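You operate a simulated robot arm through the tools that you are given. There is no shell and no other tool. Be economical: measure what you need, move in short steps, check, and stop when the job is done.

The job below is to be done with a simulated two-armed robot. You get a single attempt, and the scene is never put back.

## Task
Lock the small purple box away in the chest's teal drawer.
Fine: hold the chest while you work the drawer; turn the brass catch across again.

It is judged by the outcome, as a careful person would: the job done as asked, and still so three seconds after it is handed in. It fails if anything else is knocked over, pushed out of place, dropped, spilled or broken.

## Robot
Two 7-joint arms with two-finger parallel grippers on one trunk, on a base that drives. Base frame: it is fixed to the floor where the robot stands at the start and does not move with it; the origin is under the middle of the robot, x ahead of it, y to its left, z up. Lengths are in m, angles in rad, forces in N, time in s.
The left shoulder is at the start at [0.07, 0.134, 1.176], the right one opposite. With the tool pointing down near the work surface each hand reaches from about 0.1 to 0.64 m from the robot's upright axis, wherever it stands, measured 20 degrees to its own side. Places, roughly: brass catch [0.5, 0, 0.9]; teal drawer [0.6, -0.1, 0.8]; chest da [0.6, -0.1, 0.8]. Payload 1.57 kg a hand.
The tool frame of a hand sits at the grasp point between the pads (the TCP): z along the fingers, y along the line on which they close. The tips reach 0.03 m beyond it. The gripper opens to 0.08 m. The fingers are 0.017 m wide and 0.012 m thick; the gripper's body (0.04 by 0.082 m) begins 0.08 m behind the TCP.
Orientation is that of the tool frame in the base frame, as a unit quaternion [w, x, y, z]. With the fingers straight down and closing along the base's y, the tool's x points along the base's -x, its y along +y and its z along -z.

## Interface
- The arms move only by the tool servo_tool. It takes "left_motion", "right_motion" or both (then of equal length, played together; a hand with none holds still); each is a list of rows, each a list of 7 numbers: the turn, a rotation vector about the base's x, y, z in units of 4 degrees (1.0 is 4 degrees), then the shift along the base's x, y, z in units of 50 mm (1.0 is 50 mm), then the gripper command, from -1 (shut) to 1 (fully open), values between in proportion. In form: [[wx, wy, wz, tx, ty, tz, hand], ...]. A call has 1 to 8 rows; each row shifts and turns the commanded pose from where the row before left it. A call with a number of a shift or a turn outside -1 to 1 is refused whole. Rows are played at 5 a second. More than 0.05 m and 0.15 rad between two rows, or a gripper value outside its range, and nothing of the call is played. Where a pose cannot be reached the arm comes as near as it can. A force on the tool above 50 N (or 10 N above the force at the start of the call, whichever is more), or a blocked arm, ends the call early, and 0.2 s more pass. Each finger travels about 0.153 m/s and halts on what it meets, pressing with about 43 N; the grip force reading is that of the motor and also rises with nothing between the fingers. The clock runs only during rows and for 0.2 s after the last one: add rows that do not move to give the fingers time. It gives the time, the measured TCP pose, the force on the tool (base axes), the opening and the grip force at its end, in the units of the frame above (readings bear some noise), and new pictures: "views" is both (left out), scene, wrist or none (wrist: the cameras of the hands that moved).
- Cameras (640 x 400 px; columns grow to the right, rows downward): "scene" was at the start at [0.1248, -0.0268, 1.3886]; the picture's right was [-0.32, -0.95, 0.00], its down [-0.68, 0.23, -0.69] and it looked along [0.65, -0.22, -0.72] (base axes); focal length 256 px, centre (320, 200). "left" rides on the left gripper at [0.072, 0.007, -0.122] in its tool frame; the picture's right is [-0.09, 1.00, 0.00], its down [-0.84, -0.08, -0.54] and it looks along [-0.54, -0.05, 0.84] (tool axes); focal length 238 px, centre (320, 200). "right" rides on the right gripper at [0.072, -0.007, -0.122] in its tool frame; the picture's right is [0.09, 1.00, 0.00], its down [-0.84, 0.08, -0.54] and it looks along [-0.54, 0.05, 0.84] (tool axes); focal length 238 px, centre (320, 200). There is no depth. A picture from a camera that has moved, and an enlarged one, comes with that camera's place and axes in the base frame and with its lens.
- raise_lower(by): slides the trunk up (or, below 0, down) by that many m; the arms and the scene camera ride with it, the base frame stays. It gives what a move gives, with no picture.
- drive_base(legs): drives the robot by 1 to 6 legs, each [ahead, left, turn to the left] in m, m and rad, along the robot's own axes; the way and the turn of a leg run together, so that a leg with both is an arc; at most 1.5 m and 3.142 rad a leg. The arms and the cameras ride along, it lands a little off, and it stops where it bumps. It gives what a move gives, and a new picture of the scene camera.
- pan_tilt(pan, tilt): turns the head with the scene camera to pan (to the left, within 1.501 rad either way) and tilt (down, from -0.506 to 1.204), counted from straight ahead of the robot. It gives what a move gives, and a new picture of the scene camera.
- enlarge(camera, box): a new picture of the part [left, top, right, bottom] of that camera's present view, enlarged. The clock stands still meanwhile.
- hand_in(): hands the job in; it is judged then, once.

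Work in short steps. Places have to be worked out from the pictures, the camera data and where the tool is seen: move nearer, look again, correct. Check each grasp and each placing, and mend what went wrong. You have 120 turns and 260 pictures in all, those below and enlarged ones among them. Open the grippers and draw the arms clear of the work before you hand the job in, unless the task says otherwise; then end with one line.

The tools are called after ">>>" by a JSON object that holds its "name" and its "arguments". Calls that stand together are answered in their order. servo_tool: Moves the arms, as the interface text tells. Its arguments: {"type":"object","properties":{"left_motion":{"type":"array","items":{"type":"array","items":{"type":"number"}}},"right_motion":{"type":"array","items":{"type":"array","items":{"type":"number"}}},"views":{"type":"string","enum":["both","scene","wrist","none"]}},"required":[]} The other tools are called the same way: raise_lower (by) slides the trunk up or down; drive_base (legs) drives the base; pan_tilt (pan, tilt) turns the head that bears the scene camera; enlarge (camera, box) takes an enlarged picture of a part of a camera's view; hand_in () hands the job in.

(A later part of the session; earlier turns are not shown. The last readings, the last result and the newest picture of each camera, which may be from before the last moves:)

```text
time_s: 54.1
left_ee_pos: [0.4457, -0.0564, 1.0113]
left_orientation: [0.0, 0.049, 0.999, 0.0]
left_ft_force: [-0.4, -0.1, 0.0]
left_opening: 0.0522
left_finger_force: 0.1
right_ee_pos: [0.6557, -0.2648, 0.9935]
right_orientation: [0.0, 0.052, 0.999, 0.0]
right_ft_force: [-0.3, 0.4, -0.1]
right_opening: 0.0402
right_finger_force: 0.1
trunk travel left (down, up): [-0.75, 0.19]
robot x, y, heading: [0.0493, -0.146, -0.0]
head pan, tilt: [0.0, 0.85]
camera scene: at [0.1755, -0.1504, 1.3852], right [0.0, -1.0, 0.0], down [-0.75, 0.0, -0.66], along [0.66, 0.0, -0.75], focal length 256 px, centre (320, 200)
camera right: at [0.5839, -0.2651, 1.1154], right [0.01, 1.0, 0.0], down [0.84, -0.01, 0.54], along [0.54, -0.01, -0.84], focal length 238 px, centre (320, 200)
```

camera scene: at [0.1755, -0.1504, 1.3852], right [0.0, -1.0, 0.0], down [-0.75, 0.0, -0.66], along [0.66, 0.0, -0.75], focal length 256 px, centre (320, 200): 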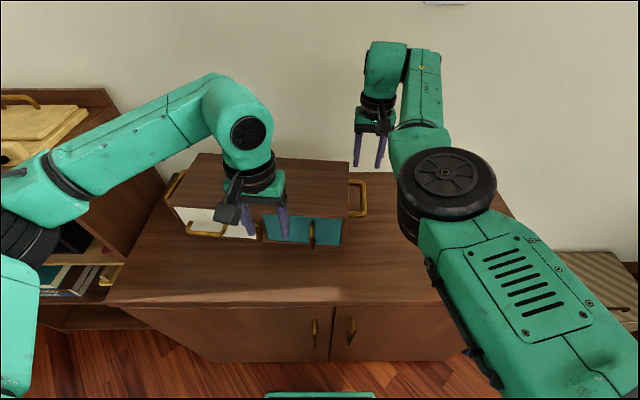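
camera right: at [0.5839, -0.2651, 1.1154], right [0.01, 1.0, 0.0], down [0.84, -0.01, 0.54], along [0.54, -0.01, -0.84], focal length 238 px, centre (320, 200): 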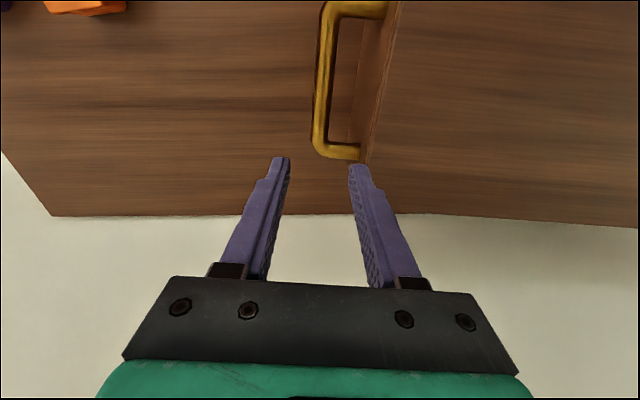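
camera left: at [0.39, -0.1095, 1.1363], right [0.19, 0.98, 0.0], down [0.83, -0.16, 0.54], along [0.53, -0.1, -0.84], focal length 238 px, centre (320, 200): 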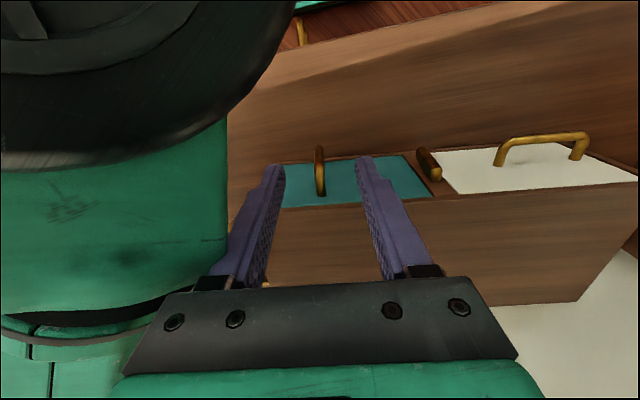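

Much more room. I'll shift back 15 mm onto the bar's span and descend, checking before closing.

>>> {"name": "servo_tool", "arguments": {"right_motion": [[0, 0, 0, -0.15, 0, -0.4, 0], [0, 0, 0, -0.15, 0, -0.4, 0], [0, 0, 0, 0, 0, -0.6, 0], [0, 0, 0, 0, 0, -0.6, 0], [0, 0, 0, 0, 0, 0, 0]], "views": "wrist"}}

```text
time_s: 55.3
left_ee_pos: [0.4445, -0.0565, 1.0114]
left_orientation: [0.0, 0.05, 0.999, -0.001]
left_ft_force: [0.0, 0.5, 0.4]
left_opening: 0.0519
left_finger_force: 0.0
right_ee_pos: [0.6431, -0.2667, 0.8935]
right_orientation: [-0.001, 0.052, 0.999, 0.001]
right_ft_force: [0.9, -0.8, -0.2]
right_opening: 0.0402
right_finger_force: 0.1
trunk travel left (down, up): [-0.75, 0.19]
robot x, y, heading: [0.0519, -0.1484, -0.004]
head pan, tilt: [0.0, 0.85]
camera right: at [0.5713, -0.2658, 1.0167], right [0.01, 1.0, 0.0], down [0.84, -0.01, 0.54], along [0.54, -0.01, -0.84], focal length 238 px, centre (320, 200)
```

right: 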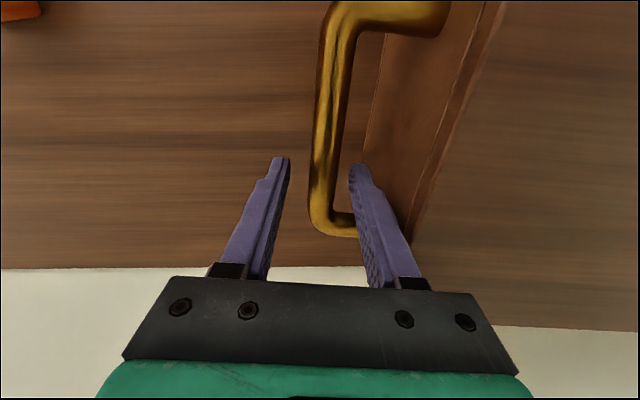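

The bar is centred; closing the right gripper, then moving the left hand in front of the teal handle.

>>> {"name": "servo_tool", "arguments": {"right_motion": [[0, 0, 0, 0, 0.04, 0, -0.4], [0, 0, 0, 0, 0, 0, -0.7], [0, 0, 0, 0, 0, 0, -1], [0, 0, 0, 0, 0, 0, -1]], "left_motion": [[0, 0, 0, 0, -0.4, 0, 0.3], [0, 0, 0, 0.2, -0.5, -0.1, 0.3], [0, 0, 0, 0.4, -0.5, -0.2, 0.3], [0, 0, 0, 0.2, 0, -0.3, 0.3]]}}

>>> {"name": "enlarge", "arguments": {"camera": "left", "box": [200, 80, 440, 230]}}

```text
time_s: 56.3
left_ee_pos: [0.4849, -0.1271, 0.9813]
left_orientation: [0.0, 0.049, 0.999, 0.001]
left_ft_force: [0.1, -0.1, -0.4]
left_opening: 0.0522
left_finger_force: 0.1
right_ee_pos: [0.6435, -0.2644, 0.8933]
right_orientation: [0.0, 0.051, 0.999, 0.0]
right_ft_force: [-1.0, -2.5, 0.4]
right_opening: 0.0155
right_finger_force: 31.7
trunk travel left (down, up): [-0.75, 0.19]
robot x, y, heading: [0.0446, -0.1508, -0.006]
head pan, tilt: [0.0, 0.85]
camera scene: at [0.1755, -0.151, 1.3852], right [0.0, -1.0, 0.0], down [-0.75, 0.0, -0.66], along [0.66, 0.0, -0.75], focal length 256 px, centre (320, 200)
camera right: at [0.5717, -0.2644, 1.0164], right [0.01, 1.0, 0.0], down [0.84, -0.01, 0.54], along [0.54, -0.01, -0.84], focal length 238 px, centre (320, 200)
camera left: at [0.4155, -0.1135, 1.1047], right [0.19, 0.98, 0.0], down [0.82, -0.16, 0.54], along [0.53, -0.1, -0.84], focal length 238 px, centre (320, 200)
```

scene: 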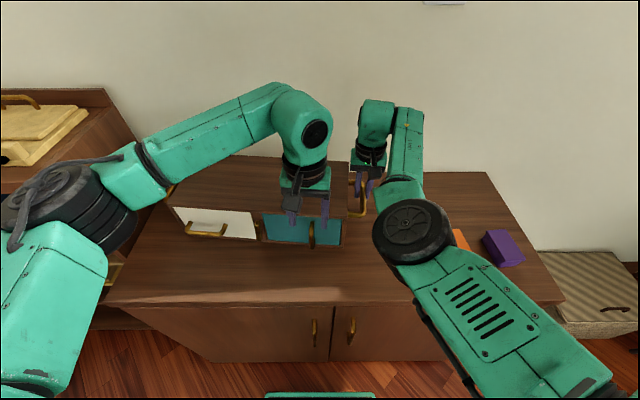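
right: 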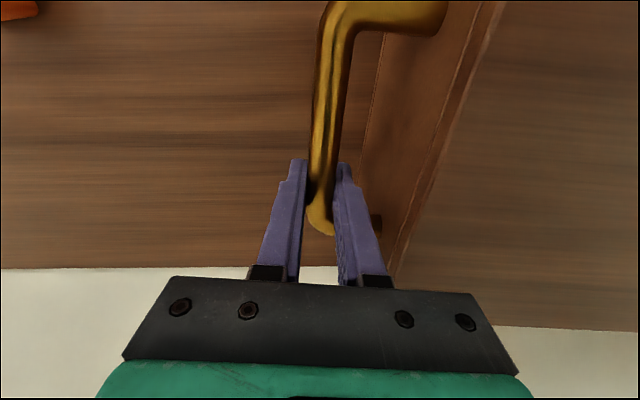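
left: 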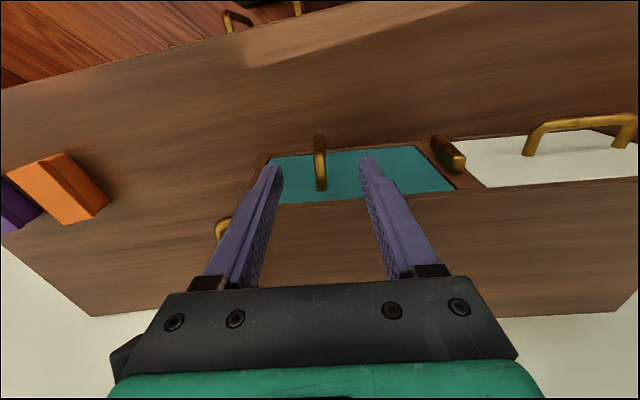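

```text
2.67 times, centred on (320, 155) of left
camera zoom: at [0.4155, -0.1135, 1.1047], right [0.19, 0.98, 0.0], down [0.82, -0.16, 0.54], along [0.53, -0.1, -0.84], focal length 636 px, centre (320, 320)
```

zoom: 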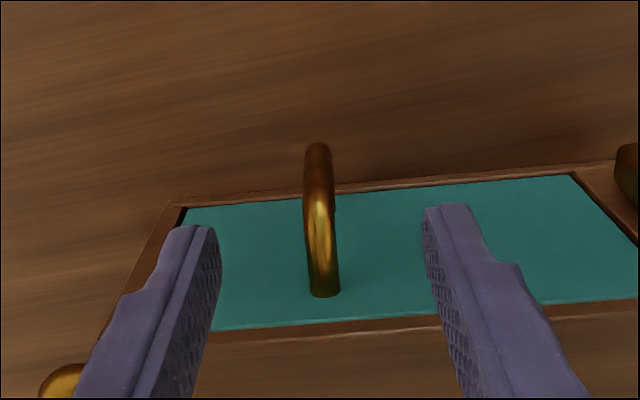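

The teal handle bar is at about (0.502,-0.129), centred between the left fingers. I'll descend around it and close.

>>> {"name": "servo_tool", "arguments": {"left_motion": [[0, 0, 0, 0.18, -0.02, -0.4, 0.3], [0, 0, 0, 0.18, -0.02, -0.5, 0.3], [0, 0, 0, 0, 0, -0.6, 0.3], [0, 0, 0, 0, 0, -0.6, 0.3], [0, 0, 0, 0, 0, 0, 0.3]], "views": "wrist"}}

```text
time_s: 57.5
left_ee_pos: [0.5037, -0.1305, 0.8778]
left_orientation: [0.0, 0.05, 0.999, 0.0]
left_ft_force: [-0.4, 0.5, 0.0]
left_opening: 0.052
left_finger_force: 0.1
right_ee_pos: [0.6439, -0.2639, 0.8938]
right_orientation: [0.001, 0.052, 0.999, 0.0]
right_ft_force: [0.7, -3.6, 1.1]
right_opening: 0.0159
right_finger_force: 31.4
trunk travel left (down, up): [-0.75, 0.19]
robot x, y, heading: [0.0476, -0.1493, -0.003]
head pan, tilt: [0.0, 0.85]
camera left: at [0.433, -0.1152, 0.9996], right [0.19, 0.98, 0.0], down [0.82, -0.16, 0.54], along [0.53, -0.1, -0.84], focal length 238 px, centre (320, 200)
```

left: 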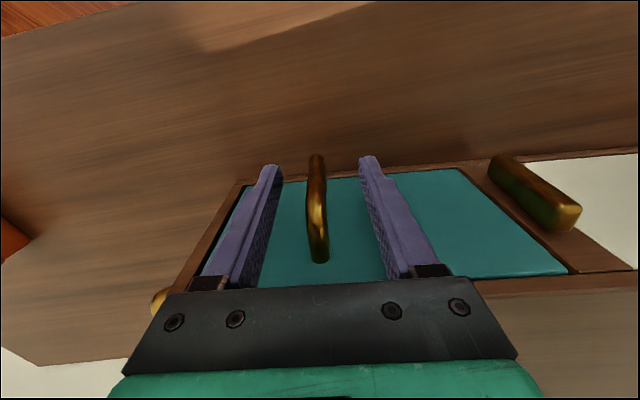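

The bar stands between the pads; closing.

>>> {"name": "servo_tool", "arguments": {"left_motion": [[0, 0, 0, 0, 0, 0, -0.3], [0, 0, 0, 0, 0, 0, -0.6], [0, 0, 0, 0, 0, 0, -1], [0, 0, 0, 0, 0, 0, -1]], "views": "wrist"}}

```text
time_s: 58.5
left_ee_pos: [0.5041, -0.1299, 0.8773]
left_orientation: [0.0, 0.05, 0.999, 0.0]
left_ft_force: [0.4, -6.2, 0.3]
left_opening: 0.0109
left_finger_force: 28.3
right_ee_pos: [0.6432, -0.2627, 0.8931]
right_orientation: [0.001, 0.051, 0.999, 0.001]
right_ft_force: [-2.1, 3.2, 2.2]
right_opening: 0.0156
right_finger_force: 31.6
trunk travel left (down, up): [-0.75, 0.19]
robot x, y, heading: [0.0478, -0.1469, -0.004]
head pan, tilt: [0.0, 0.85]
camera left: at [0.4326, -0.1153, 1.0], right [0.19, 0.98, 0.0], down [0.82, -0.16, 0.54], along [0.53, -0.1, -0.84], focal length 238 px, centre (320, 200)
```

left: 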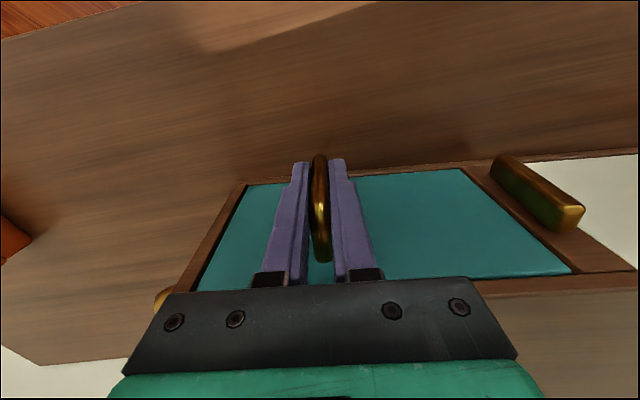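

Gripped (opening 0.011). Now pulling the drawer out along the chest's normal, gently at first.

>>> {"name": "servo_tool", "arguments": {"left_motion": [[0, 0, 0, -0.2, 0.02, 0, -1], [0, 0, 0, -0.3, 0.03, 0, -1], [0, 0, 0, -0.3, 0.03, 0, -1], [0, 0, 0, 0, 0, 0, -1]], "views": "both"}}

```text
time_s: 59.5
left_ee_pos: [0.4625, -0.1236, 0.8769]
left_orientation: [0.001, 0.049, 0.999, -0.001]
left_ft_force: [0.8, -10.8, 0.8]
left_opening: 0.0109
left_finger_force: 28.3
right_ee_pos: [0.6424, -0.2625, 0.8933]
right_orientation: [-0.001, 0.05, 0.999, 0.001]
right_ft_force: [-3.4, 11.7, -0.7]
right_opening: 0.0157
right_finger_force: 31.3
trunk travel left (down, up): [-0.75, 0.19]
robot x, y, heading: [0.0489, -0.1488, -0.007]
head pan, tilt: [0.0, 0.85]
camera scene: at [0.1748, -0.1502, 1.3853], right [0.0, -1.0, 0.0], down [-0.75, 0.0, -0.66], along [0.66, 0.0, -0.75], focal length 256 px, centre (320, 200)
camera left: at [0.3916, -0.1092, 1.0], right [0.19, 0.98, 0.0], down [0.82, -0.16, 0.54], along [0.53, -0.1, -0.84], focal length 238 px, centre (320, 200)
```

scene: 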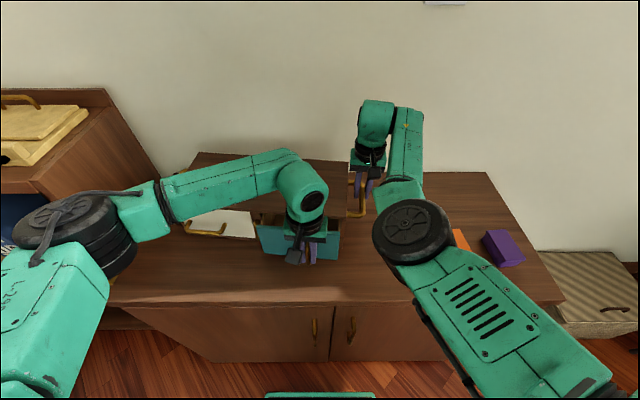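
left: 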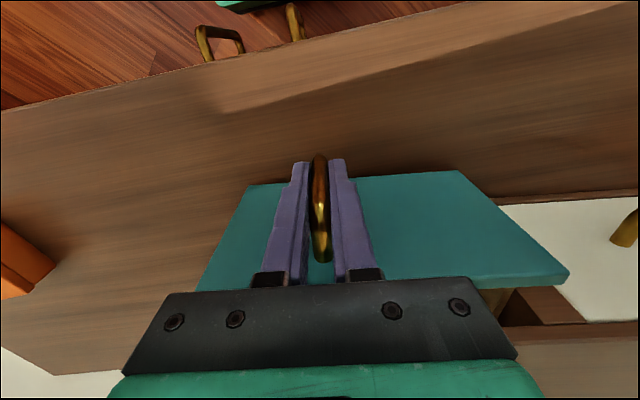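

The drawer slides. There is a ~10 N side load from drifting slightly left, so I'll correct that and pull further.

>>> {"name": "servo_tool", "arguments": {"left_motion": [[0, 0, 0, -0.3, -0.05, 0, -1], [0, 0, 0, -0.35, 0.02, 0, -1], [0, 0, 0, -0.35, 0.03, 0, -1], [0, 0, 0, -0.3, 0.03, 0, -1], [0, 0, 0, 0, 0, 0, -1]], "views": "both"}}

```text
time_s: 60.7
left_ee_pos: [0.3985, -0.1205, 0.877]
left_orientation: [-0.001, 0.05, 0.999, 0.0]
left_ft_force: [1.7, 10.5, 10.9]
left_opening: 0.011
left_finger_force: 28.8
right_ee_pos: [0.6449, -0.2659, 0.8942]
right_orientation: [0.001, 0.053, 0.999, -0.002]
right_ft_force: [2.2, -4.9, -0.3]
right_opening: 0.0158
right_finger_force: 31.7
trunk travel left (down, up): [-0.75, 0.19]
robot x, y, heading: [0.051, -0.1492, -0.006]
head pan, tilt: [0.0, 0.85]
camera scene: at [0.1755, -0.1492, 1.3853], right [-0.01, -1.0, 0.0], down [-0.75, 0.0, -0.66], along [0.66, 0.0, -0.75], focal length 256 px, centre (320, 200)
camera left: at [0.3278, -0.1071, 0.9993], right [0.19, 0.98, 0.0], down [0.82, -0.16, 0.54], along [0.53, -0.1, -0.84], focal length 238 px, centre (320, 200)
```

scene: 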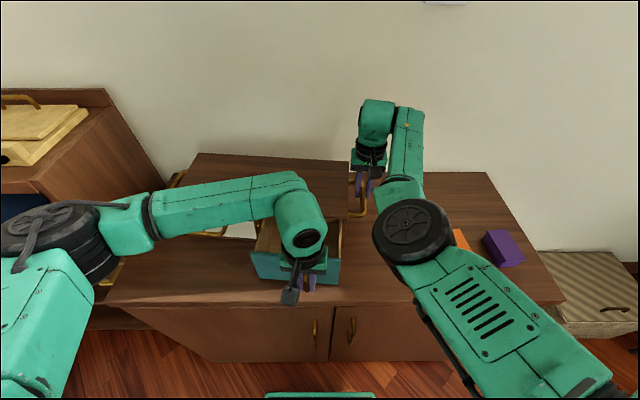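
left: 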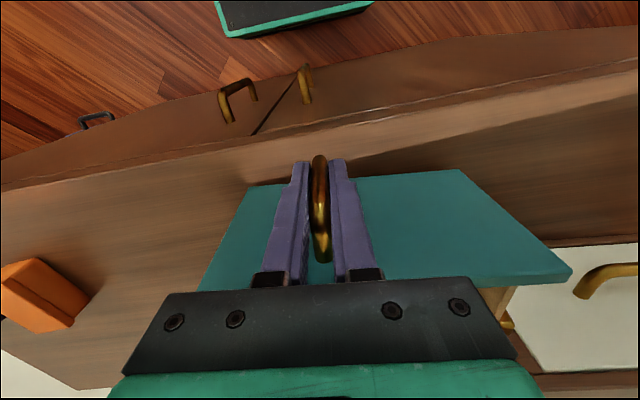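

The drawer is open ~0.105. I'll pull ~20 mm more with a slight y relief, then release and look.

>>> {"name": "servo_tool", "arguments": {"left_motion": [[0, 0, 0, -0.2, 0.06, 0, -1], [0, 0, 0, -0.2, 0.03, 0, -1], [0, 0, 0, 0, 0, 0, -1]], "views": "none"}}

>>> {"name": "enlarge", "arguments": {"camera": "scene", "box": [160, 120, 400, 310]}}

```text
time_s: 61.5
left_ee_pos: [0.3772, -0.1195, 0.8759]
left_orientation: [-0.001, 0.05, 0.999, -0.001]
left_ft_force: [1.7, -5.9, 0.0]
left_opening: 0.0107
left_finger_force: 28.7
right_ee_pos: [0.6425, -0.265, 0.8947]
right_orientation: [0.0, 0.051, 0.999, 0.0]
right_ft_force: [1.3, 0.4, 7.4]
right_opening: 0.0156
right_finger_force: 31.3
trunk travel left (down, up): [-0.75, 0.19]
robot x, y, heading: [0.05, -0.1522, -0.003]
head pan, tilt: [0.0, 0.85]
```

```text
2.11 times, centred on (280, 215) of scene
camera zoom: at [0.1756, -0.1518, 1.3852], right [-0.01, -1.0, 0.0], down [-0.75, 0.0, -0.66], along [0.66, 0.0, -0.75], focal length 540 px, centre (404, 168)
```

zoom: 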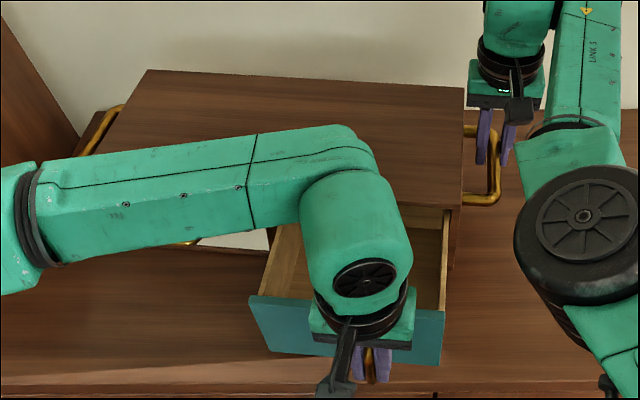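

The drawer is open ~0.127 with its interior visible. I'll release the handle, lift the left hand straight up and away, and release and lift the right hand too.

>>> {"name": "servo_tool", "arguments": {"left_motion": [[0, 0, 0, 0, 0, 0, 0.3], [0, 0, 0, 0, 0, 0, 0.3], [0, 0, 0, 0, 0, 0.6, 0.3], [0, 0, 0, 0, 0, 0.9, 0.3], [0, 0, 0, 0, 0, 0.9, 0.3], [0, 0, 0, 0, 0, 0.6, 1], [0, 0, 0, 0.5, 0.7, 0, 1], [0, 0, 0, 0, 0.7, 0, 1]], "right_motion": [[0, 0, 0, 0, 0, 0, -1], [0, 0, 0, 0, 0, 0, -1], [0, 0, 0, 0, 0, 0, 0], [0, 0, 0, 0, 0, 0, 0], [0, 0, 0, 0, 0, 0.5, 0], [0, 0, 0, 0, 0, 0.9, 0], [0, 0, 0, 0, 0, 0.9, 0], [0, 0, 0, 0, -0.7, 0.2, 0]]}}

```text
time_s: 63.3
left_ee_pos: [0.3994, -0.0452, 1.0295]
left_orientation: [0.0, 0.05, 0.999, 0.0]
left_ft_force: [0.1, -1.7, 0.0]
left_opening: 0.0799
left_finger_force: 0.1
right_ee_pos: [0.6402, -0.2991, 1.018]
right_orientation: [0.0, 0.051, 0.999, 0.0]
right_ft_force: [0.4, 0.1, 0.6]
right_opening: 0.04
right_finger_force: 0.0
trunk travel left (down, up): [-0.75, 0.19]
robot x, y, heading: [0.0503, -0.1484, -0.002]
head pan, tilt: [0.0, 0.85]
camera scene: at [0.1745, -0.1497, 1.3853], right [0.0, -1.0, 0.0], down [-0.75, 0.0, -0.66], along [0.66, 0.0, -0.75], focal length 256 px, centre (320, 200)
camera right: at [0.5685, -0.2986, 1.1404], right [0.01, 1.0, 0.0], down [0.84, -0.01, 0.54], along [0.54, -0.01, -0.84], focal length 238 px, centre (320, 200)
camera left: at [0.3287, -0.0314, 1.1521], right [0.19, 0.98, 0.0], down [0.82, -0.16, 0.54], along [0.53, -0.1, -0.84], focal length 238 px, centre (320, 200)
```

scene: 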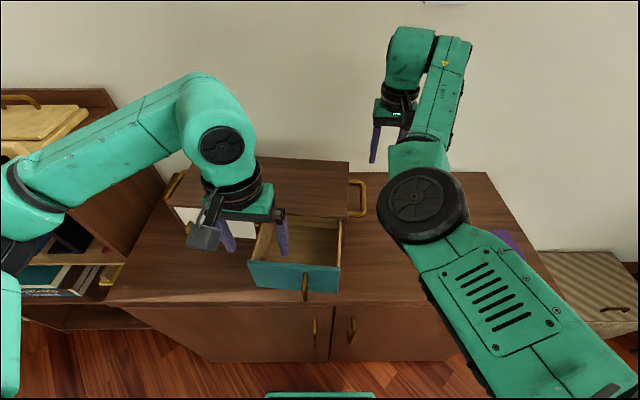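
right: 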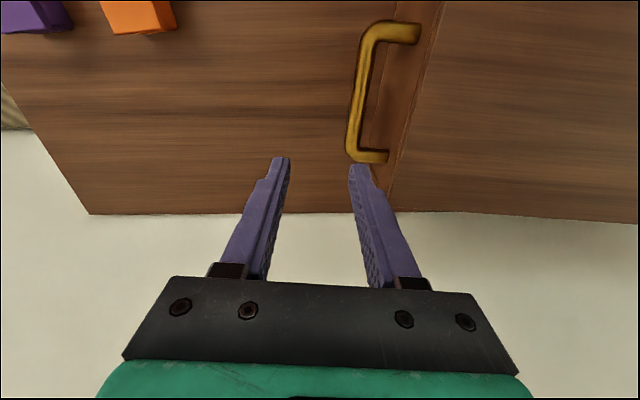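
left: 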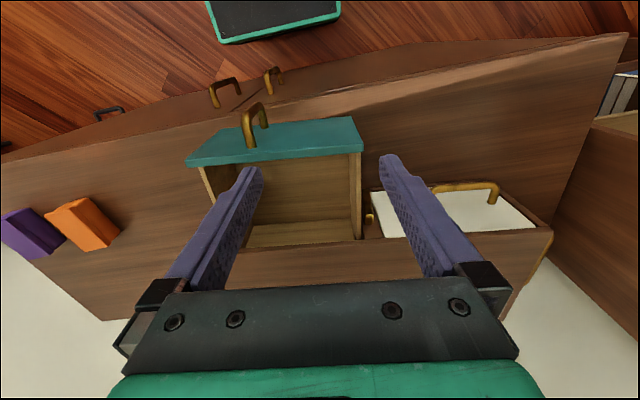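

The drawer interior is clear. I'll drive right 0.45 m so the left hand can pick the purple box (hands stay high).

>>> {"name": "drive_base", "arguments": {"legs": [[0, -0.45, 0]]}}

>>> {"name": "enlarge", "arguments": {"camera": "left", "box": [0, 0, 640, 400]}}

```text
time_s: 65.9
left_ee_pos: [0.398, -0.4736, 1.0278]
left_orientation: [0.0, 0.052, 0.999, -0.001]
left_ft_force: [0.5, 0.1, -0.6]
left_opening: 0.0801
left_finger_force: 0.1
right_ee_pos: [0.6384, -0.7278, 1.017]
right_orientation: [0.0, 0.053, 0.999, -0.001]
right_ft_force: [0.3, -0.3, -0.2]
right_opening: 0.0399
right_finger_force: 0.1
trunk travel left (down, up): [-0.75, 0.19]
robot x, y, heading: [0.0499, -0.5727, -0.013]
head pan, tilt: [0.0, 0.85]
camera scene: at [0.1729, -0.5765, 1.3852], right [-0.01, -1.0, 0.0], down [-0.75, 0.01, -0.66], along [0.66, -0.01, -0.75], focal length 256 px, centre (320, 200)
```

scene: 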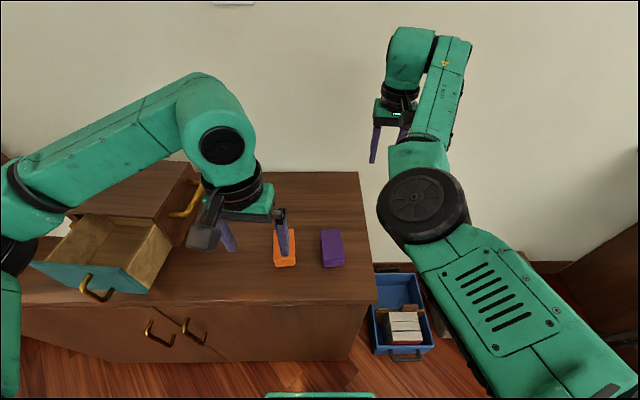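

```text
1.00 times, centred on (320, 200) of left
camera zoom: at [0.3273, -0.4591, 1.1517], right [0.19, 0.98, 0.0], down [0.82, -0.16, 0.54], along [0.53, -0.11, -0.84], focal length 238 px, centre (320, 200)
```

zoom: 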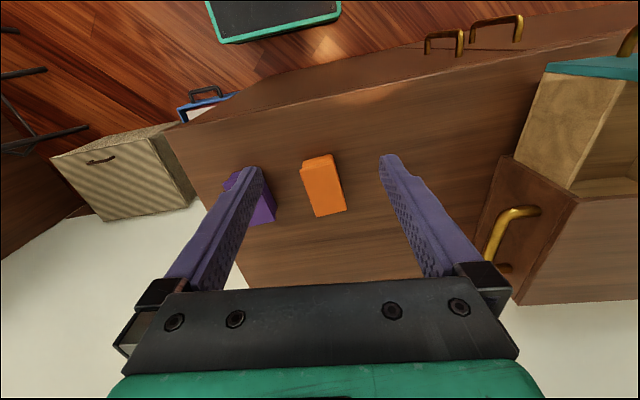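

I'll enlarge the purple box for its size, height and orientation.

>>> {"name": "enlarge", "arguments": {"camera": "scene", "box": [260, 210, 372, 280]}}

>>> {"name": "enlarge", "arguments": {"camera": "right", "box": [0, 0, 640, 400]}}

```text
5.71 times, centred on (316, 245) of scene
camera zoom: at [0.1729, -0.5765, 1.3852], right [-0.01, -1.0, 0.0], down [-0.75, 0.01, -0.66], along [0.66, -0.01, -0.75], focal length 1465 px, centre (343, -57)
```

zoom: 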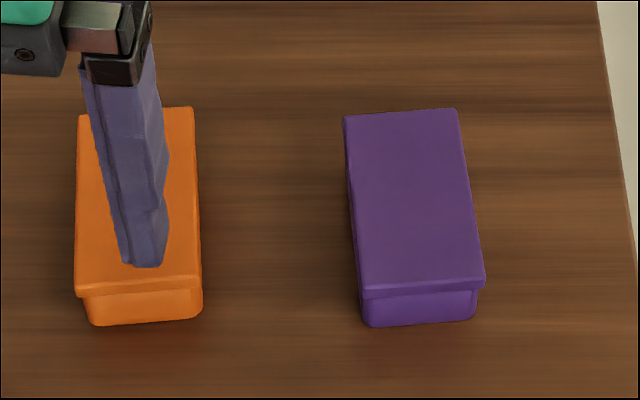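

```text
1.00 times, centred on (320, 200) of right
camera zoom: at [0.5662, -0.7268, 1.1398], right [0.01, 1.0, 0.0], down [0.84, -0.01, 0.54], along [0.54, -0.01, -0.84], focal length 238 px, centre (320, 200)
```

zoom: 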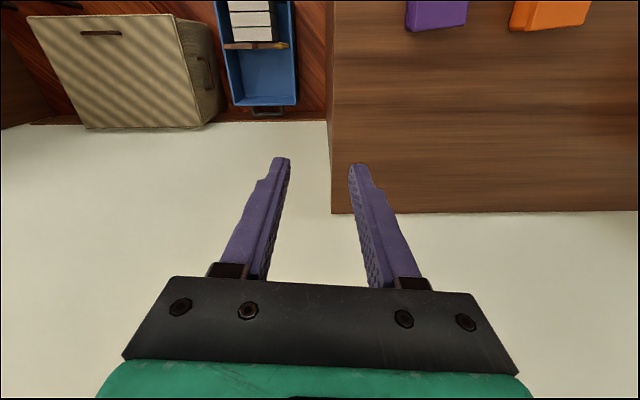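

The purple box is centred at about (0.509,-0.611), 0.051 × 0.087 × 0.04, with yaw about +4°. I'll move the base 0.06 m more to the right for elbow clearance, then bring the left hand above it.

>>> {"name": "drive_base", "arguments": {"legs": [[0, -0.06, 0]]}}

>>> {"name": "servo_tool", "arguments": {"left_motion": [[0, 0, 0.8, 0.5, -0.4, 0, 1], [0, 0, 0.8, 0.5, -0.4, -0.2, 1], [0, 0, 0.8, 0.6, -0.4, -0.5, 1], [0, 0, 0, 0.6, -0.3, -0.5, 1], [0, 0, 0, 0, 0, -0.5, 1], [0, 0, 0, 0, 0, 0, 1]]}}

```text
time_s: 66.9
left_ee_pos: [0.3983, -0.531, 1.0274]
left_orientation: [0.0, 0.05, 0.999, -0.002]
left_ft_force: [-0.2, 0.5, -0.9]
left_opening: 0.0801
left_finger_force: 0.1
right_ee_pos: [0.6385, -0.7842, 1.0175]
right_orientation: [-0.001, 0.053, 0.999, -0.002]
right_ft_force: [-0.2, 0.1, -0.7]
right_opening: 0.0399
right_finger_force: 0.1
trunk travel left (down, up): [-0.75, 0.19]
robot x, y, heading: [0.0427, -0.6352, -0.008]
head pan, tilt: [0.0, 0.85]
camera scene: at [0.1725, -0.6329, 1.3852], right [-0.01, -1.0, 0.0], down [-0.75, 0.0, -0.66], along [0.66, -0.01, -0.75], focal length 256 px, centre (320, 200)
```

scene: 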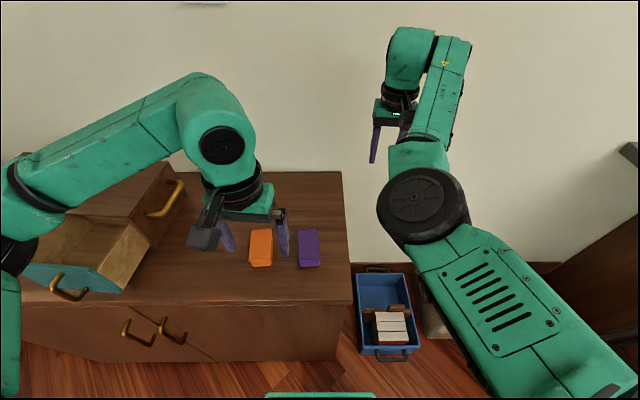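

```text
time_s: 68.3
left_ee_pos: [0.5063, -0.6099, 0.9444]
left_orientation: [0.0, -0.033, 0.999, 0.0]
left_ft_force: [0.4, 0.2, -0.3]
left_opening: 0.08
left_finger_force: 0.1
right_ee_pos: [0.638, -0.7876, 1.0174]
right_orientation: [-0.001, 0.052, 0.999, 0.0]
right_ft_force: [0.0, -0.1, -0.6]
right_opening: 0.0398
right_finger_force: 0.1
trunk travel left (down, up): [-0.75, 0.19]
robot x, y, heading: [0.0487, -0.6358, -0.011]
head pan, tilt: [0.0, 0.85]
camera scene: at [0.1722, -0.6377, 1.3852], right [-0.01, -1.0, 0.0], down [-0.75, 0.01, -0.66], along [0.66, 0.0, -0.75], focal length 256 px, centre (320, 200)
camera left: at [0.4348, -0.6071, 1.0673], right [0.03, 1.0, 0.0], down [0.84, -0.02, 0.54], along [0.54, -0.01, -0.84], focal length 238 px, centre (320, 200)
```

scene: 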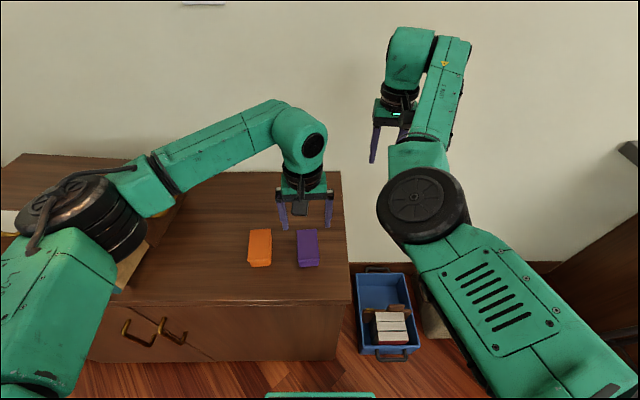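
left: 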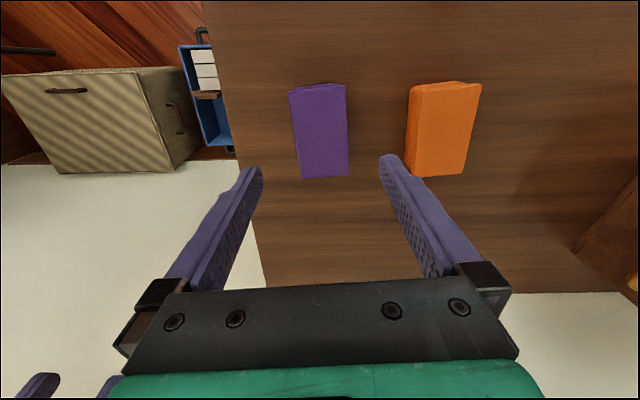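

The hand is aligned over the box to within ~3 mm. Descending around it and closing.

>>> {"name": "servo_tool", "arguments": {"left_motion": [[0, 0, 0, 0, 0.04, -0.7, 1], [0, 0, 0, 0, 0, -0.7, 1], [0, 0, 0, 0, 0, -0.7, 1], [0, 0, 0, 0, 0, 0, 1]], "views": "wrist"}}

```text
time_s: 69.3
left_ee_pos: [0.5109, -0.6072, 0.8358]
left_orientation: [0.0, -0.033, 0.999, 0.001]
left_ft_force: [-0.5, 0.3, -0.3]
left_opening: 0.08
left_finger_force: 0.1
right_ee_pos: [0.6374, -0.7882, 1.0165]
right_orientation: [0.0, 0.053, 0.999, 0.0]
right_ft_force: [0.7, -0.6, 0.0]
right_opening: 0.0401
right_finger_force: 0.1
trunk travel left (down, up): [-0.75, 0.19]
robot x, y, heading: [0.0452, -0.6363, -0.01]
head pan, tilt: [0.0, 0.85]
camera left: at [0.4378, -0.6042, 0.9595], right [0.03, 1.0, 0.0], down [0.84, -0.02, 0.54], along [0.54, -0.01, -0.84], focal length 238 px, centre (320, 200)
```

left: 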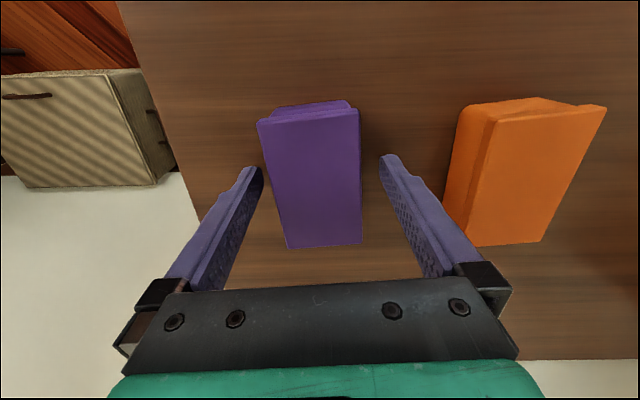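

Box is between the pads. Closing, then lifting.

>>> {"name": "servo_tool", "arguments": {"left_motion": [[0, 0, 0, 0, 0, 0, 0.4], [0, 0, 0, 0, 0, 0, 0], [0, 0, 0, 0, 0, 0, -1], [0, 0, 0, 0, 0, 0, -1], [0, 0, 0, 0, 0, 0.4, -1], [0, 0, 0, 0, 0, 0.8, -1], [0, 0, 0, 0, 0, 0.8, -1], [0, 0, 0, 0, 0, 0.8, -1]]}}

```text
time_s: 71.1
left_ee_pos: [0.5095, -0.6108, 0.9779]
left_orientation: [0.0, -0.033, 0.999, 0.0]
left_ft_force: [0.1, 0.1, -0.9]
left_opening: 0.0482
left_finger_force: 42.9
right_ee_pos: [0.6375, -0.788, 1.0168]
right_orientation: [0.0, 0.052, 0.999, 0.0]
right_ft_force: [-0.1, 0.1, 0.5]
right_opening: 0.04
right_finger_force: 0.1
trunk travel left (down, up): [-0.75, 0.19]
robot x, y, heading: [0.0437, -0.6356, -0.009]
head pan, tilt: [0.0, 0.85]
camera scene: at [0.1719, -0.6377, 1.3852], right [-0.01, -1.0, 0.0], down [-0.75, 0.01, -0.66], along [0.66, 0.0, -0.75], focal length 256 px, centre (320, 200)
camera left: at [0.4377, -0.6079, 1.1017], right [0.03, 1.0, 0.0], down [0.84, -0.02, 0.54], along [0.54, -0.01, -0.84], focal length 238 px, centre (320, 200)
```

scene: 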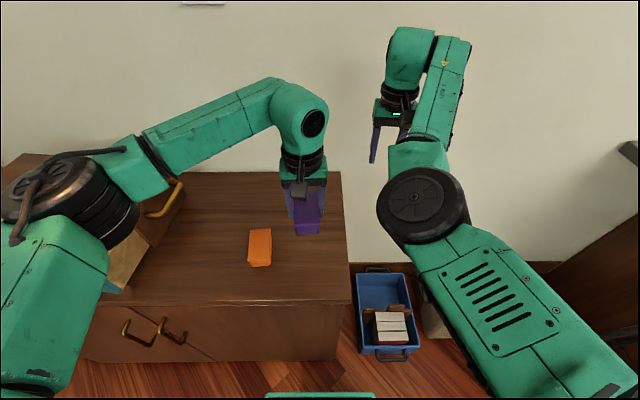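
left: 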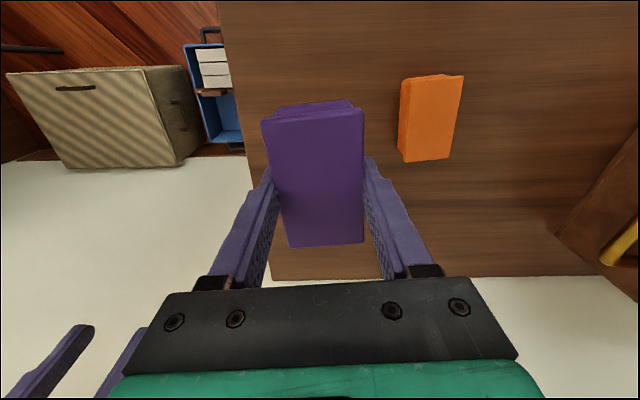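

The whole box is held firmly (opening 0.048). I'll raise and retract it, re-yaw it to the chest, and drive back left.

>>> {"name": "servo_tool", "arguments": {"left_motion": [[0, 0, -0.8, -0.3, 0, 0.8, -1], [0, 0, -0.8, -0.5, 0, 0.8, -1], [0, 0, -0.8, -0.5, 0, 0.2, -1], [0, 0, 0, -0.4, 0, 0, -1], [0, 0, 0, 0, 0, 0, -1]], "views": "none"}}

>>> {"name": "drive_base", "arguments": {"legs": [[0, 0.49, 0]]}}

```text
time_s: 72.3
left_ee_pos: [0.4225, -0.6058, 1.0694]
left_orientation: [0.0, 0.05, 0.999, 0.0]
left_ft_force: [-0.2, -0.6, -0.6]
left_opening: 0.0481
left_finger_force: 43.1
right_ee_pos: [0.6372, -0.7874, 1.0176]
right_orientation: [0.0, 0.052, 0.999, -0.001]
right_ft_force: [-0.5, -0.2, -0.4]
right_opening: 0.04
right_finger_force: 0.1
trunk travel left (down, up): [-0.75, 0.19]
robot x, y, heading: [0.0424, -0.6365, -0.005]
head pan, tilt: [0.0, 0.85]
```

```text
time_s: 75.1
left_ee_pos: [0.4265, -0.1419, 1.0692]
left_orientation: [0.0, 0.052, 0.999, 0.0]
left_ft_force: [-0.5, -0.2, 0.4]
left_opening: 0.0481
left_finger_force: 42.6
right_ee_pos: [0.6403, -0.3239, 1.0165]
right_orientation: [-0.001, 0.054, 0.999, 0.0]
right_ft_force: [-0.4, -0.3, 0.4]
right_opening: 0.0399
right_finger_force: 0.0
trunk travel left (down, up): [-0.75, 0.19]
robot x, y, heading: [0.0514, -0.171, -0.005]
head pan, tilt: [0.0, 0.85]
camera scene: at [0.1768, -0.1712, 1.3852], right [-0.01, -1.0, 0.0], down [-0.75, 0.01, -0.66], along [0.66, -0.01, -0.75], focal length 256 px, centre (320, 200)
```

scene: 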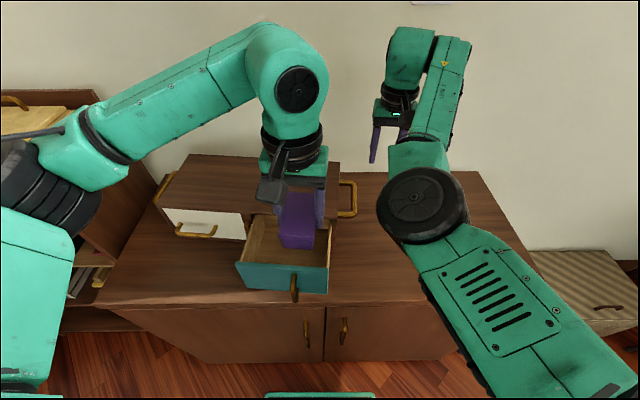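

Positioned over the drawer area. I'll enlarge to fix the drawer interior bounds.

>>> {"name": "enlarge", "arguments": {"camera": "scene", "box": [200, 180, 360, 305]}}

>>> {"name": "enlarge", "arguments": {"camera": "left", "box": [0, 0, 640, 400]}}

```text
3.20 times, centred on (280, 242) of scene
camera zoom: at [0.1768, -0.1712, 1.3852], right [-0.01, -1.0, 0.0], down [-0.75, 0.01, -0.66], along [0.66, -0.01, -0.75], focal length 820 px, centre (448, 64)
```

zoom: 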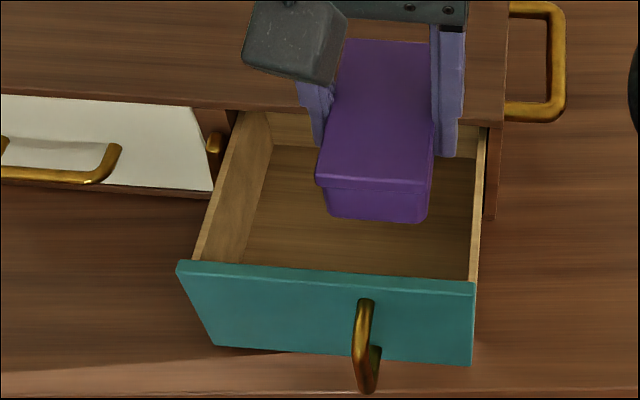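

```text
1.00 times, centred on (320, 200) of left
camera zoom: at [0.3566, -0.1267, 1.1925], right [0.2, 0.98, 0.0], down [0.82, -0.17, 0.54], along [0.53, -0.11, -0.84], focal length 238 px, centre (320, 200)
```

zoom: 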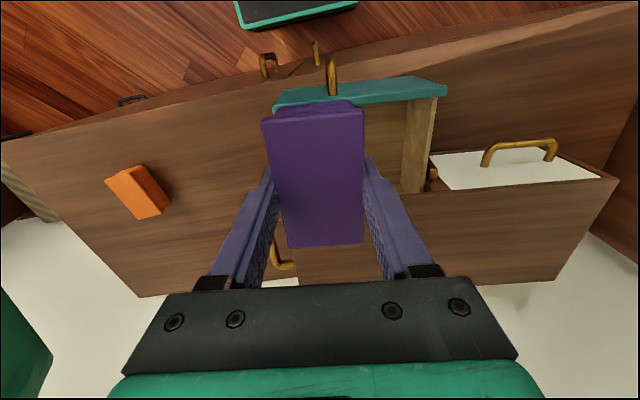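

The drawer interior spans about x 0.43–0.53 (open part) and y -0.195 to -0.03. I'll bring the box over (0.48,-0.112) and check before lowering.

>>> {"name": "servo_tool", "arguments": {"left_motion": [[0, 0, 0, 0.5, 0.3, -0.6, -1], [0, 0, 0, 0.5, 0.3, -0.6, -1], [0, 0, 0, 0.07, 0, -0.6, -1], [0, 0, 0, 0, 0, 0, -1]], "views": "wrist"}}

>>> {"name": "enlarge", "arguments": {"camera": "scene", "box": [200, 180, 360, 305]}}

```text
time_s: 76.1
left_ee_pos: [0.4792, -0.1099, 0.9762]
left_orientation: [0.001, 0.053, 0.999, 0.0]
left_ft_force: [0.4, 0.1, 0.0]
left_opening: 0.0483
left_finger_force: 42.7
right_ee_pos: [0.6422, -0.3217, 1.0174]
right_orientation: [0.0, 0.055, 0.999, 0.0]
right_ft_force: [0.7, 0.3, 0.2]
right_opening: 0.0398
right_finger_force: 0.0
trunk travel left (down, up): [-0.75, 0.19]
robot x, y, heading: [0.0475, -0.1649, -0.014]
head pan, tilt: [0.0, 0.85]
camera left: at [0.4093, -0.0947, 1.1], right [0.2, 0.98, 0.0], down [0.82, -0.17, 0.54], along [0.53, -0.11, -0.84], focal length 238 px, centre (320, 200)
```

left: 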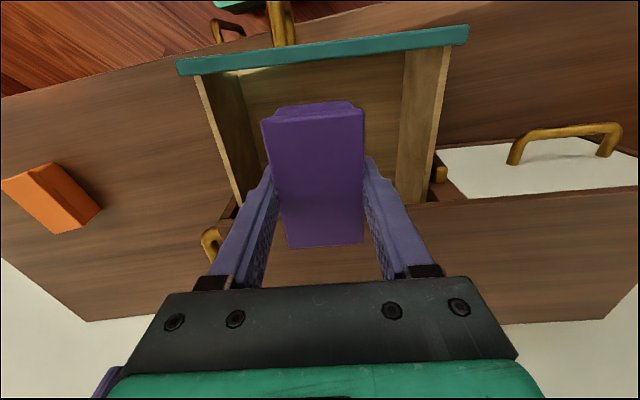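

```text
3.20 times, centred on (280, 242) of scene
camera zoom: at [0.1767, -0.1705, 1.3852], right [-0.01, -1.0, 0.0], down [-0.75, 0.01, -0.66], along [0.66, -0.01, -0.75], focal length 820 px, centre (448, 64)
```

zoom: 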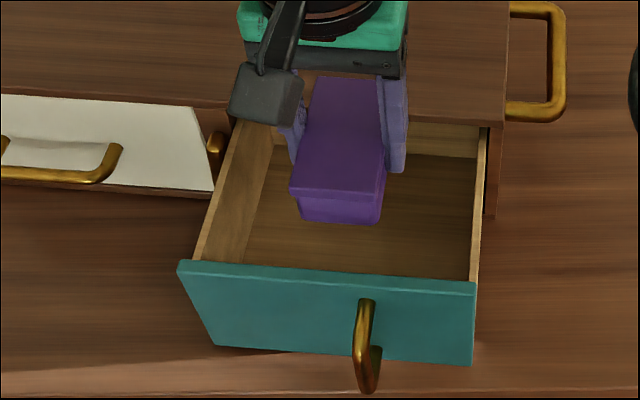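

Margins are ~10 mm front and ~18 mm behind. Lowering the box into the drawer.

>>> {"name": "servo_tool", "arguments": {"left_motion": [[0, 0, 0, 0.05, 0, -0.6, -1], [0, 0, 0, 0, 0, -0.6, -1], [0, 0, 0, 0, 0, -0.6, -1], [0, 0, 0, 0, 0, -0.4, -1], [0, 0, 0, 0, 0, 0, -1]], "views": "wrist"}}

```text
time_s: 77.3
left_ee_pos: [0.4823, -0.1108, 0.8678]
left_orientation: [0.0, 0.052, 0.999, -0.001]
left_ft_force: [-0.4, -0.3, -0.1]
left_opening: 0.0483
left_finger_force: 42.7
right_ee_pos: [0.6414, -0.3223, 1.0175]
right_orientation: [0.0, 0.055, 0.998, 0.001]
right_ft_force: [0.8, -0.5, 0.1]
right_opening: 0.0401
right_finger_force: 0.0
trunk travel left (down, up): [-0.75, 0.19]
robot x, y, heading: [0.0514, -0.1703, -0.01]
head pan, tilt: [0.0, 0.85]
camera left: at [0.4108, -0.0948, 0.9901], right [0.2, 0.98, 0.0], down [0.82, -0.16, 0.54], along [0.53, -0.11, -0.84], focal length 238 px, centre (320, 200)
```

left: 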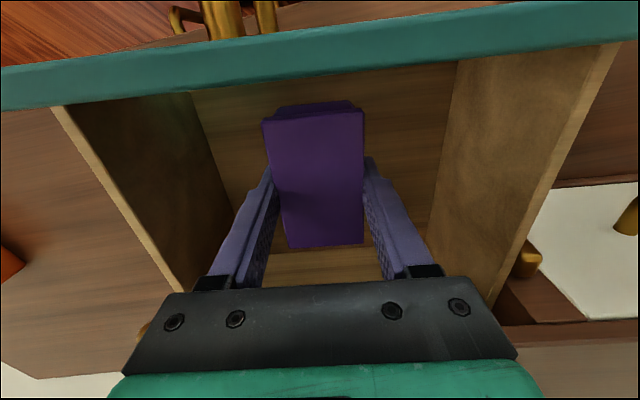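

The box is inside, not yet touching the floor. I'll lower in small steps until contact.

>>> {"name": "servo_tool", "arguments": {"left_motion": [[0, 0, 0, 0, 0, -0.1, -1], [0, 0, 0, 0, 0, -0.1, -1], [0, 0, 0, 0, 0, -0.1, -1], [0, 0, 0, 0, 0, 0, -1]], "views": "none"}}

```text
time_s: 78.3
left_ee_pos: [0.4819, -0.1118, 0.854]
left_orientation: [0.0, 0.053, 0.999, 0.0]
left_ft_force: [-0.7, -0.2, 5.9]
left_opening: 0.0484
left_finger_force: 42.6
right_ee_pos: [0.64, -0.3224, 1.0181]
right_orientation: [0.0, 0.054, 0.999, 0.0]
right_ft_force: [0.7, 0.4, 0.1]
right_opening: 0.0399
right_finger_force: 0.2
trunk travel left (down, up): [-0.75, 0.19]
robot x, y, heading: [0.0493, -0.1675, -0.011]
head pan, tilt: [0.0, 0.85]
```

It touched the floor (5.9 N up). Releasing and lifting clear.

>>> {"name": "servo_tool", "arguments": {"left_motion": [[0, 0, 0, 0, 0, 0, 0.4], [0, 0, 0, 0, 0, 0, 0.7], [0, 0, 0, 0, 0, 0, 0.7], [0, 0, 0, 0, 0, 0.6, 0.7], [0, 0, 0, 0, 0, 0.9, 0.7], [0, 0, 0, 0, 0, 0.9, 0.7], [0, 0, 0, 0, 0.5, 0.5, 0.3]], "views": "both"}}

```text
time_s: 79.9
left_ee_pos: [0.4826, -0.0851, 1.0002]
left_orientation: [0.0, 0.052, 0.999, -0.001]
left_ft_force: [-0.8, -0.2, 1.0]
left_opening: 0.0521
left_finger_force: 0.1
right_ee_pos: [0.6407, -0.3216, 1.0169]
right_orientation: [0.001, 0.053, 0.999, -0.001]
right_ft_force: [0.4, -0.2, -0.3]
right_opening: 0.04
right_finger_force: 0.1
trunk travel left (down, up): [-0.75, 0.19]
robot x, y, heading: [0.0523, -0.1679, -0.011]
head pan, tilt: [0.0, 0.85]
camera scene: at [0.1761, -0.1685, 1.3852], right [-0.01, -1.0, 0.0], down [-0.75, 0.01, -0.66], along [0.66, -0.01, -0.75], focal length 256 px, centre (320, 200)
camera left: at [0.4118, -0.0694, 1.1225], right [0.2, 0.98, 0.0], down [0.82, -0.16, 0.54], along [0.53, -0.11, -0.84], focal length 238 px, centre (320, 200)
```

scene: 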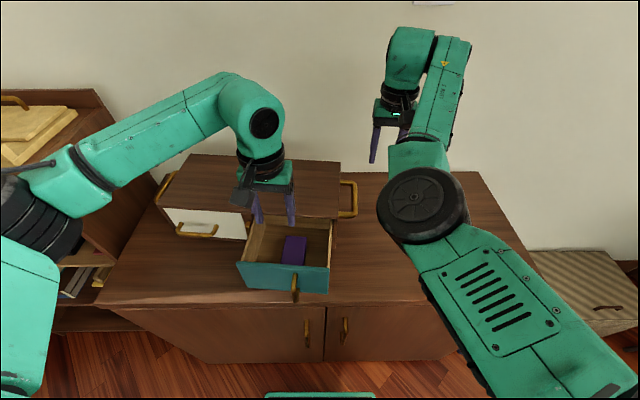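
left: 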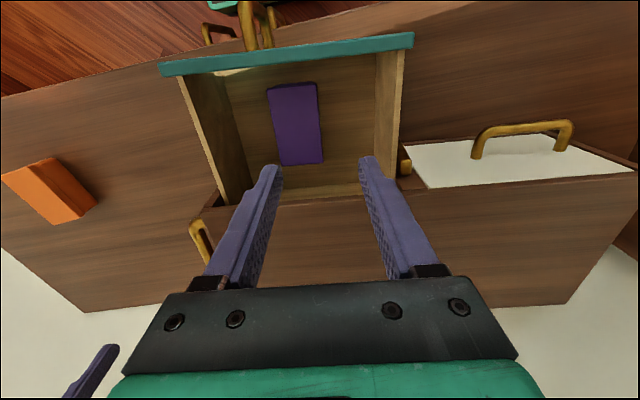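

The box lies flat in the drawer. Next I'll regrip the right handle with the right hand, moving over first, and place the left hand above the drawer handle.

>>> {"name": "servo_tool", "arguments": {"right_motion": [[0, 0, 0, 0.1, 0.3, 0, 0], [0, 0, 0, 0.1, 0.4, 0, 0], [0, 0, 0, 0, 0.42, 0, 0], [0, 0, 0, 0, 0, -0.4, 0], [0, 0, 0, 0, 0, 0, 0]], "left_motion": [[0, 0, 0, -0.5, -0.1, 0, 0.3], [0, 0, 0, -0.5, -0.2, 0, 0.3], [0, 0, 0, -0.5, -0.2, 0, 0.3], [0, 0, 0, -0.5, -0.2, -0.2, 0.3], [0, 0, 0, -0.1, 0, -0.2, 0.3]]}}

```text
time_s: 81.1
left_ee_pos: [0.3767, -0.1199, 0.9787]
left_orientation: [0.001, 0.052, 0.999, 0.0]
left_ft_force: [0.6, 0.7, -0.1]
left_opening: 0.052
left_finger_force: 0.1
right_ee_pos: [0.6517, -0.2822, 0.9962]
right_orientation: [0.0, 0.054, 0.999, 0.0]
right_ft_force: [0.2, -0.2, 0.7]
right_opening: 0.0398
right_finger_force: 0.1
right hand out of reach, approached as far as the arm can: row 3
trunk travel left (down, up): [-0.75, 0.19]
robot x, y, heading: [0.0497, -0.1665, -0.017]
head pan, tilt: [0.0, 0.85]
camera scene: at [0.1768, -0.1699, 1.3852], right [-0.01, -1.0, 0.0], down [-0.75, 0.01, -0.66], along [0.66, -0.01, -0.75], focal length 256 px, centre (320, 200)
camera right: at [0.5793, -0.2801, 1.1192], right [0.02, 1.0, 0.0], down [0.84, -0.01, 0.54], along [0.54, -0.01, -0.84], focal length 238 px, centre (320, 200)
camera left: at [0.3063, -0.1061, 1.1013], right [0.2, 0.98, 0.0], down [0.82, -0.16, 0.54], along [0.53, -0.11, -0.84], focal length 238 px, centre (320, 200)
```

scene: 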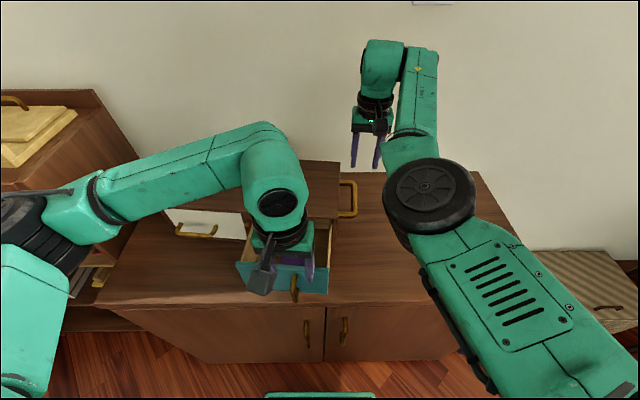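
right: 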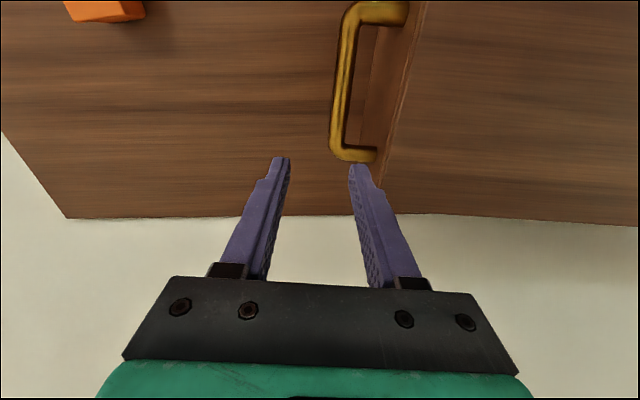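
left: 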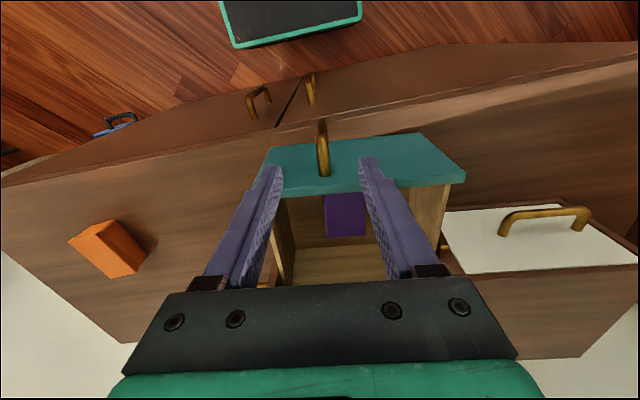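

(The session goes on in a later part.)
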